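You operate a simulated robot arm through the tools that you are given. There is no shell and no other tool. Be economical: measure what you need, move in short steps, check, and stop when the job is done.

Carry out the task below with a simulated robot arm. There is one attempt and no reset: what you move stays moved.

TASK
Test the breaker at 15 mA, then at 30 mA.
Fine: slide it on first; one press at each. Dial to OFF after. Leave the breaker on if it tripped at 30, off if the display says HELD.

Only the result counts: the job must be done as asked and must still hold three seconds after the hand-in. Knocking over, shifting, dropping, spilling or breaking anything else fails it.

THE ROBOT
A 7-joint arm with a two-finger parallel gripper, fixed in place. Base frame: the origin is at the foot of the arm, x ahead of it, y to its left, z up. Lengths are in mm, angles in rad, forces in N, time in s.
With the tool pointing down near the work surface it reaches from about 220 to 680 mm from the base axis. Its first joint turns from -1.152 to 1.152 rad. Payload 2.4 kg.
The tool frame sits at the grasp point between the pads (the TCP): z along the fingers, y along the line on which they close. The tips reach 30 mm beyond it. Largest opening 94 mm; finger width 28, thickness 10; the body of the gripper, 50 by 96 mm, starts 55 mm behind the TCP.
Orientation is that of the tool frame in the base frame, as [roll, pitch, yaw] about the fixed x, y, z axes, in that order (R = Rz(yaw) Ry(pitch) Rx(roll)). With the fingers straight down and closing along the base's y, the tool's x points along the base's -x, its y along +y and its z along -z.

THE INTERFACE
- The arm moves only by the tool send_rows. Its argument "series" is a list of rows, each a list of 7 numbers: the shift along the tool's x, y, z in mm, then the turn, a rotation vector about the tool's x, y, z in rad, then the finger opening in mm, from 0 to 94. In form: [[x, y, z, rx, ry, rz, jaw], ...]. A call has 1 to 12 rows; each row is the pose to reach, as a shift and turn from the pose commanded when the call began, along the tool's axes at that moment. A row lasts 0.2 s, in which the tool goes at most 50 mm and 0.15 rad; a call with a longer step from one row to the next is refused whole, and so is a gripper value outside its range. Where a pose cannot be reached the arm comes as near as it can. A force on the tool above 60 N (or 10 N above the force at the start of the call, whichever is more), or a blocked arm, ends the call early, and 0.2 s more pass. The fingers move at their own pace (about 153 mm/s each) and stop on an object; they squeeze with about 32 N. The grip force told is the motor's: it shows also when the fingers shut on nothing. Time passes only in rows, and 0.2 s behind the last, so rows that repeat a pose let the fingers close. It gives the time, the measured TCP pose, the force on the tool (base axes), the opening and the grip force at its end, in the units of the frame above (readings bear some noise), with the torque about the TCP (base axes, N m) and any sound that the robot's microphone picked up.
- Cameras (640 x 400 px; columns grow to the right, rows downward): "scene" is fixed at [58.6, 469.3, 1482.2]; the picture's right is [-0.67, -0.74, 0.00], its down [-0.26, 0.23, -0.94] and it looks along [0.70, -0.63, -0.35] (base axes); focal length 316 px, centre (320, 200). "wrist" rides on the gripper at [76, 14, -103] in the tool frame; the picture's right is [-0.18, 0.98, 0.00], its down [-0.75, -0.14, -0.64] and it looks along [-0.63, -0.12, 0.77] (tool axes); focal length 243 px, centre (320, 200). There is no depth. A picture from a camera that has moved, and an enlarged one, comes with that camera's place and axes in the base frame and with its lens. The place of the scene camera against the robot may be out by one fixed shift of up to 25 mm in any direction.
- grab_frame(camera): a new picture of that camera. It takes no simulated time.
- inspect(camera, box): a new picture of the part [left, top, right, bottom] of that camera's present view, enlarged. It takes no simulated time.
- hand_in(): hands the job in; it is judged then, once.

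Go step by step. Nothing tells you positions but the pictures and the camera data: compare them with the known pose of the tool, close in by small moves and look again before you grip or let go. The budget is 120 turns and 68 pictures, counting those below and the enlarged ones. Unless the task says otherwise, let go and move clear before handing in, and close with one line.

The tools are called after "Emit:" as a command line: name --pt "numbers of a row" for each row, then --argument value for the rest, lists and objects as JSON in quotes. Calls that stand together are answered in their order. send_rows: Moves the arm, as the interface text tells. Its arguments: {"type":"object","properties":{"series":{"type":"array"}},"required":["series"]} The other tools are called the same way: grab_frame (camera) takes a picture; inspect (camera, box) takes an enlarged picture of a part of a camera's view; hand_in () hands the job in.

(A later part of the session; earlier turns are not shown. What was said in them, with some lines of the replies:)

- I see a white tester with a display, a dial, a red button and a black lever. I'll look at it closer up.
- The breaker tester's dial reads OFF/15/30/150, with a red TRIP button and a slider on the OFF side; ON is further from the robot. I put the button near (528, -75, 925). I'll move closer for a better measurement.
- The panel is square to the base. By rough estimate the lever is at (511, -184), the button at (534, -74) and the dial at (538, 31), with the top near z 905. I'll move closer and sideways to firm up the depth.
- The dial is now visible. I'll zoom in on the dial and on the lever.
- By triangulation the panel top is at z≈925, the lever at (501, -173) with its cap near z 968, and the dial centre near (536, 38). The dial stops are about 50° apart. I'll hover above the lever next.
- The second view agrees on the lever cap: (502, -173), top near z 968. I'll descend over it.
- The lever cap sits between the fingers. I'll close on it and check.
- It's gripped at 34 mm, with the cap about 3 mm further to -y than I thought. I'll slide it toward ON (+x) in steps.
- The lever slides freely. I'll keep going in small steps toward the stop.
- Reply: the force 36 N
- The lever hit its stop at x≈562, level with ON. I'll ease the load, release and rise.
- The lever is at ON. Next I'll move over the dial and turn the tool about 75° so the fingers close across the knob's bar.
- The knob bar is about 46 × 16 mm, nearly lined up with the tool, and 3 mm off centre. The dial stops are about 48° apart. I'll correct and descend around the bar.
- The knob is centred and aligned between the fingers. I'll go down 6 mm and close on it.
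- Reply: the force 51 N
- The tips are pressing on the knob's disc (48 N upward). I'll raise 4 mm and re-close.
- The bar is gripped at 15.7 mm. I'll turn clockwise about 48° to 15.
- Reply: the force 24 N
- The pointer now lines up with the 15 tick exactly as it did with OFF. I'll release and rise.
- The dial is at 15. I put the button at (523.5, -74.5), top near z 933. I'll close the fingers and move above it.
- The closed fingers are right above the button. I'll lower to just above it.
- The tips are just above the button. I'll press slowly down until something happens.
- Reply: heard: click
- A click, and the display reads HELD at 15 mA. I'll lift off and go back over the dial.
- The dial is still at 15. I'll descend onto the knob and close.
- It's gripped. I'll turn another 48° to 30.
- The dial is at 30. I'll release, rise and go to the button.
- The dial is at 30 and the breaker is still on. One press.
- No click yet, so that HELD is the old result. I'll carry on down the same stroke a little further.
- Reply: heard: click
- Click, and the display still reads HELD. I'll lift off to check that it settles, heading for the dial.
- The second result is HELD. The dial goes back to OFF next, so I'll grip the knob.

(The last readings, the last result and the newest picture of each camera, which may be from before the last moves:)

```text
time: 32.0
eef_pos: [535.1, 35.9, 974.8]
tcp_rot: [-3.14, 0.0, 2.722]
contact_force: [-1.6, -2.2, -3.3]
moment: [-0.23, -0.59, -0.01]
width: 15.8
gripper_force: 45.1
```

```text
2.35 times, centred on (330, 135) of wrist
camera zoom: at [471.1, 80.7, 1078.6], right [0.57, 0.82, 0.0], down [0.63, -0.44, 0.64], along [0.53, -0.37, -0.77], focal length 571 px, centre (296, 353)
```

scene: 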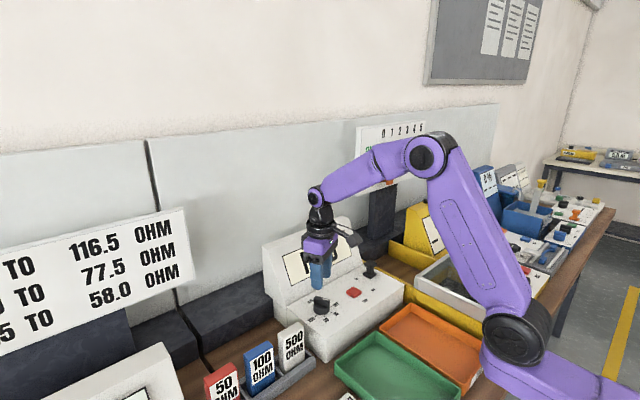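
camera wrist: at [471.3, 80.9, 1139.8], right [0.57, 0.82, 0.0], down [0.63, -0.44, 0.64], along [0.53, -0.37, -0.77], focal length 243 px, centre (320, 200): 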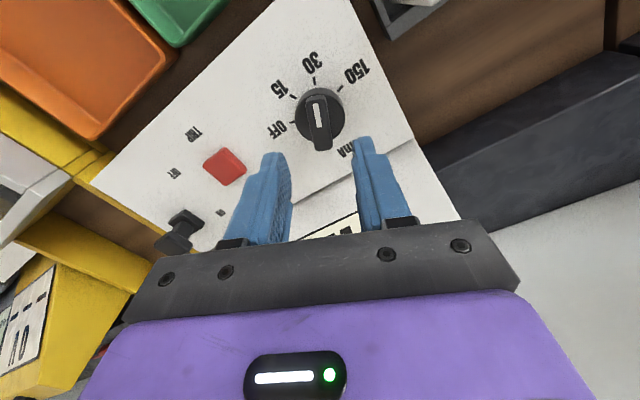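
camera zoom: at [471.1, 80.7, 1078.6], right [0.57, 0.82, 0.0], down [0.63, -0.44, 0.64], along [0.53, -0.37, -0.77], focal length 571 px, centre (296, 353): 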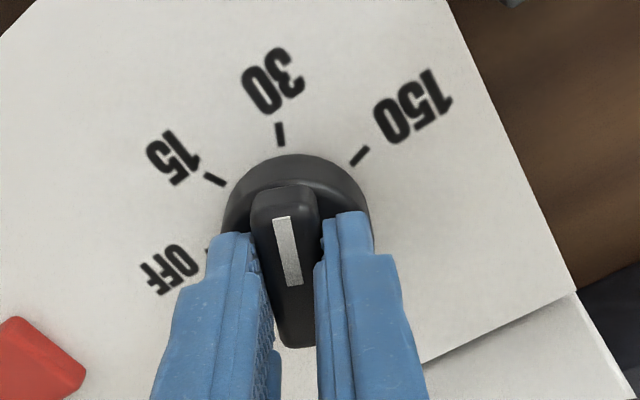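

It's gripped. I'll turn it back 96° to OFF.

Emit:
send_rows --pt "0 0 0 0 0 -0.14 5" --pt "0 0 0 0 0 -0.28 5" --pt "0 0 0 0 0 -0.42 5" --pt "0 0 0 0 0 -0.56 5" --pt "0 0 0 0 0 -0.7 5" --pt "0 0 0 0 0 -0.84 5" --pt "0 0 0 0 0 -0.98 5" --pt "0 0 0 0 0 -1.12 5" --pt "0 0 0 0 0 -1.26 5" --pt "0 0 0 0 0 -1.4 5" --pt "0 0 0 0 0 -1.54 5" --pt "0 0 0 0 0 -1.68 5"

Emit:
inspect --camera "wrist" --box '[250, 50, 410, 220]'

```text
time: 34.6
eef_pos: [534.8, 34.6, 974.7]
tcp_rot: [-3.141, 0.001, -1.88]
contact_force: [6.6, 6.0, -19.6]
moment: [-0.48, -0.06, 0.02]
width: 15.7
gripper_force: 44.8
```

```text
2.35 times, centred on (330, 135) of wrist
camera zoom: at [498.4, -32.4, 1078.6], right [-0.88, 0.47, 0.0], down [0.36, 0.68, 0.64], along [0.3, 0.57, -0.77], focal length 571 px, centre (296, 353)
```

zoom: 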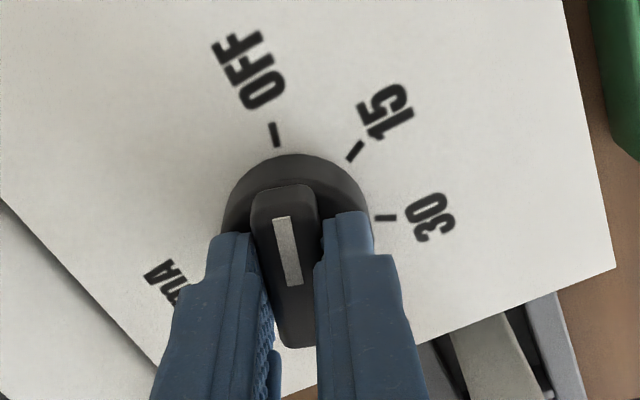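

The dial is at OFF. I'll release and rise, then look.

Emit:
send_rows --pt "0 0 0 0 0 0 40" --pt "0 0 0 0 0 0 40" --pt "0 0 -25 0 0 0 40" --pt "0 0 -65 0 0 0 40" --pt "0 0 -65 0 0 0 40"

Emit:
inspect --camera "scene" --box '[250, 200, 420, 330]'

Emit:
inspect --camera "wrist" --box '[250, 20, 410, 190]'

```text
time: 35.8
eef_pos: [533.9, 34.4, 1041.7]
tcp_rot: [3.141, 0.0, -1.882]
contact_force: [-0.3, -0.2, -0.5]
moment: [-0.04, -0.02, 0.0]
width: 39.9
gripper_force: 0.1
```

```text
3.08 times, centred on (335, 265) of scene
camera zoom: at [58.6, 469.3, 1482.2], right [-0.67, -0.74, 0.0], down [-0.26, 0.23, -0.94], along [0.7, -0.63, -0.35], focal length 972 px, centre (274, 0)
```

zoom: 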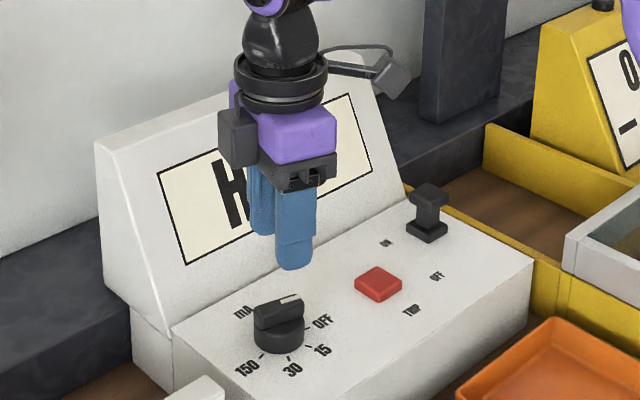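

```text
2.35 times, centred on (330, 105) of wrist
camera zoom: at [497.9, -32.7, 1145.1], right [-0.88, 0.48, 0.0], down [0.37, 0.67, 0.64], along [0.31, 0.56, -0.77], focal length 571 px, centre (296, 424)
```

zoom: 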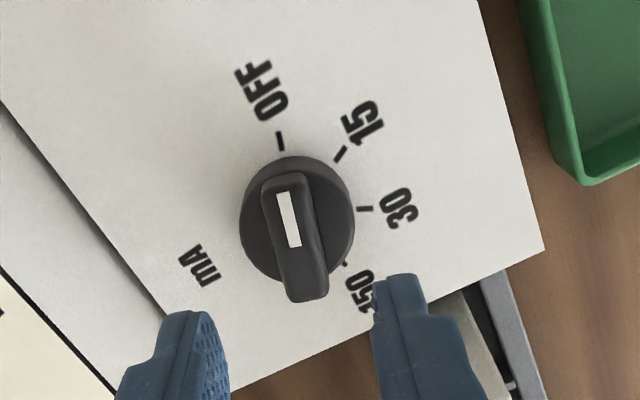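

The dial rests on OFF. The display said HELD, so the breaker must go off. I'll move above the lever.

Emit:
send_rows --pt "19.5 -8 0 0 0 0.126 60" --pt "39 -16 0 0 0 0.252 60" --pt "58 -24 0 0 0 0.378 60" --pt "78 -32 0 0 0 0.504 60" --pt "97 -40 0 0 0 0.63 60" --pt "117 -48 0 0 0 0.756 60" --pt "136 -56 0 0 0 0.882 60" --pt "156 -64 0 0 0 1.008 60" --pt "175 -72 0 0 0 1.134 60" --pt "194.6 -80 12 0 0 1.26 60" --pt "194.6 -80 12 0 0 1.26 60"

Emit:
grab_frame --camera "wrist"

```text
time: 38.2
eef_pos: [551.4, -175.8, 1028.2]
tcp_rot: [-3.141, 0.0, 3.139]
contact_force: [0.5, -0.2, 0.4]
moment: [0.04, 0.02, -0.01]
width: 59.9
gripper_force: 0.0
```

```text
19 pictures are left
camera wrist: at [475.0, -159.7, 1131.5], right [0.19, 0.98, 0.0], down [0.75, -0.14, 0.64], along [0.63, -0.12, -0.77], focal length 243 px, centre (320, 200)
```

wrist: 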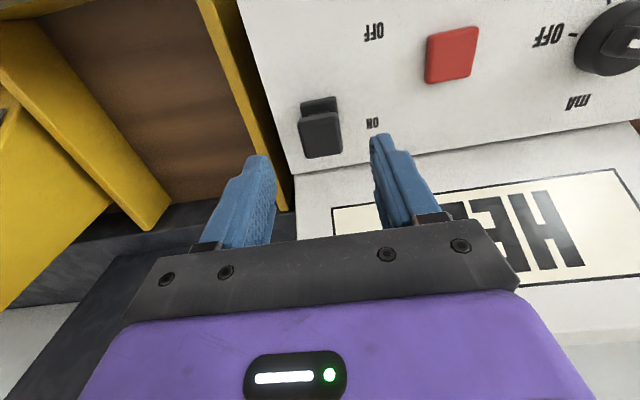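

The lever cap is at (550.5, -174), right under the tool. I'll descend and grip.

Emit:
send_rows --pt "0 1 20 0 0 0 60" --pt "0 1 45 0 0 0 60" --pt "0 1 58 0 0 0 60" --pt "0 1 58 0 0 0 40" --pt "0 1 58 0 0 0 20" --pt "0 1 58 0 0 0 20"

```text
time: 39.6
eef_pos: [551.1, -174.6, 970.3]
tcp_rot: [3.14, 0.0, 3.14]
contact_force: [-0.3, -6.9, -6.1]
moment: [-0.09, -0.85, 0.3]
width: 34.5
gripper_force: 45.6
```

It's gripped at 34.5 mm. I'll slide it toward OFF (-x), starting with 40 mm.

Emit:
send_rows --pt "6 0 0 0 0 0 20" --pt "14 0 0 0 0 0 20" --pt "22 0 0 0 0 0 20" --pt "30 0 0 0 0 0 20" --pt "38 0 0 0 0 0 20" --pt "44 0 0 0 0 0 20"

```text
time: 41.0
eef_pos: [507.3, -174.4, 970.8]
tcp_rot: [-3.14, 0.001, 3.14]
contact_force: [1.7, -15.2, -13.2]
moment: [-0.07, -0.46, 0.19]
width: 34.4
gripper_force: 44.7
```

Emit:
send_rows --pt "3 0 0 0 0 0 20" --pt "6 0 0 0 0 0 20" --pt "9 0 0 0 0 0 20" --pt "11 0 0 0 0 0 20"

Emit:
inspect --camera "scene" --box '[300, 200, 430, 320]'

```text
time: 42.0
eef_pos: [500.0, -174.6, 971.2]
tcp_rot: [-3.137, 0.012, 3.141]
contact_force: [27.3, -18.8, -18.4]
moment: [0.04, 0.31, 0.13]
width: 34.3
gripper_force: 44.8
```

```text
3.33 times, centred on (365, 260) of scene
camera zoom: at [59.7, 468.6, 1482.4], right [-0.67, -0.74, 0.0], down [-0.26, 0.23, -0.94], along [0.7, -0.63, -0.35], focal length 1053 px, centre (170, 0)
```

zoom: 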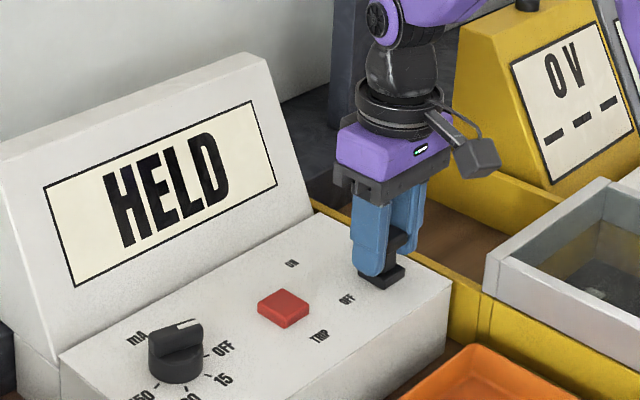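

The lever reached its OFF stop (27 N), and the display still reads HELD. I'll ease off, release and rise clear.

Emit:
send_rows --pt "-3 0 0 0 0 0 20" --pt "-3 0 0 0 0 0 60" --pt "-3 0 0 0 0 0 60" --pt "-3 0 -25 0 0 0 60" --pt "-3 0 -65 0 0 0 60" --pt "-3 0 -110 0 0 0 60" --pt "-3 0 -110 0 0 0 60"

Emit:
grab_frame --camera "wrist"

Emit:
inspect --camera "scene" --box '[270, 200, 430, 330]'

```text
time: 43.6
eef_pos: [498.3, -174.6, 1081.3]
tcp_rot: [3.141, 0.001, 3.142]
contact_force: [-0.7, 0.7, 0.2]
moment: [-0.01, 0.01, -0.02]
width: 59.9
gripper_force: 0.1
```

```text
17 pictures are left
camera wrist: at [422.7, -159.3, 1184.4], right [0.18, 0.98, 0.0], down [0.75, -0.14, 0.64], along [0.63, -0.12, -0.77], focal length 243 px, centre (320, 200)
```

wrist: 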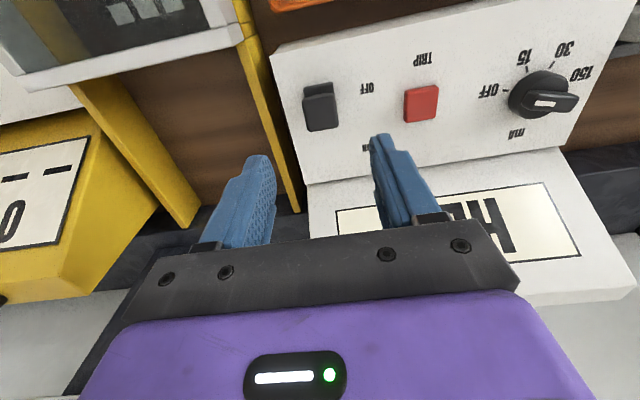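

```text
3.08 times, centred on (350, 265) of scene
camera zoom: at [58.6, 469.3, 1482.2], right [-0.67, -0.74, 0.0], down [-0.26, 0.23, -0.94], along [0.7, -0.63, -0.35], focal length 972 px, centre (228, 0)
```

zoom: 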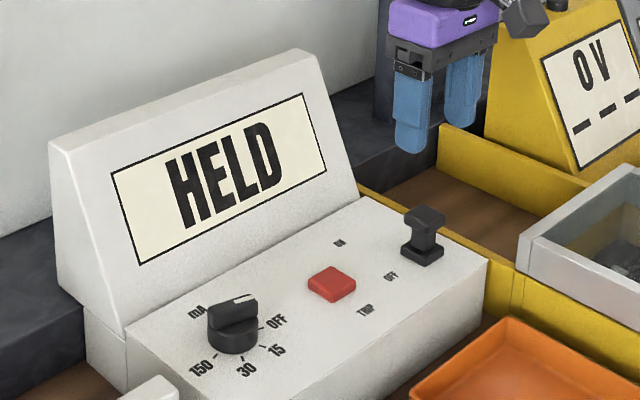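

The lever is at OFF, the dial is at OFF, and the arm is clear. I'm handing in.

Emit:
hand_in

```text
The job is handed in.
```

The breaker held at both 15 mA and 30 mA with one press each (the display read HELD both times), so I turned the dial back to OFF and left the breaker off.
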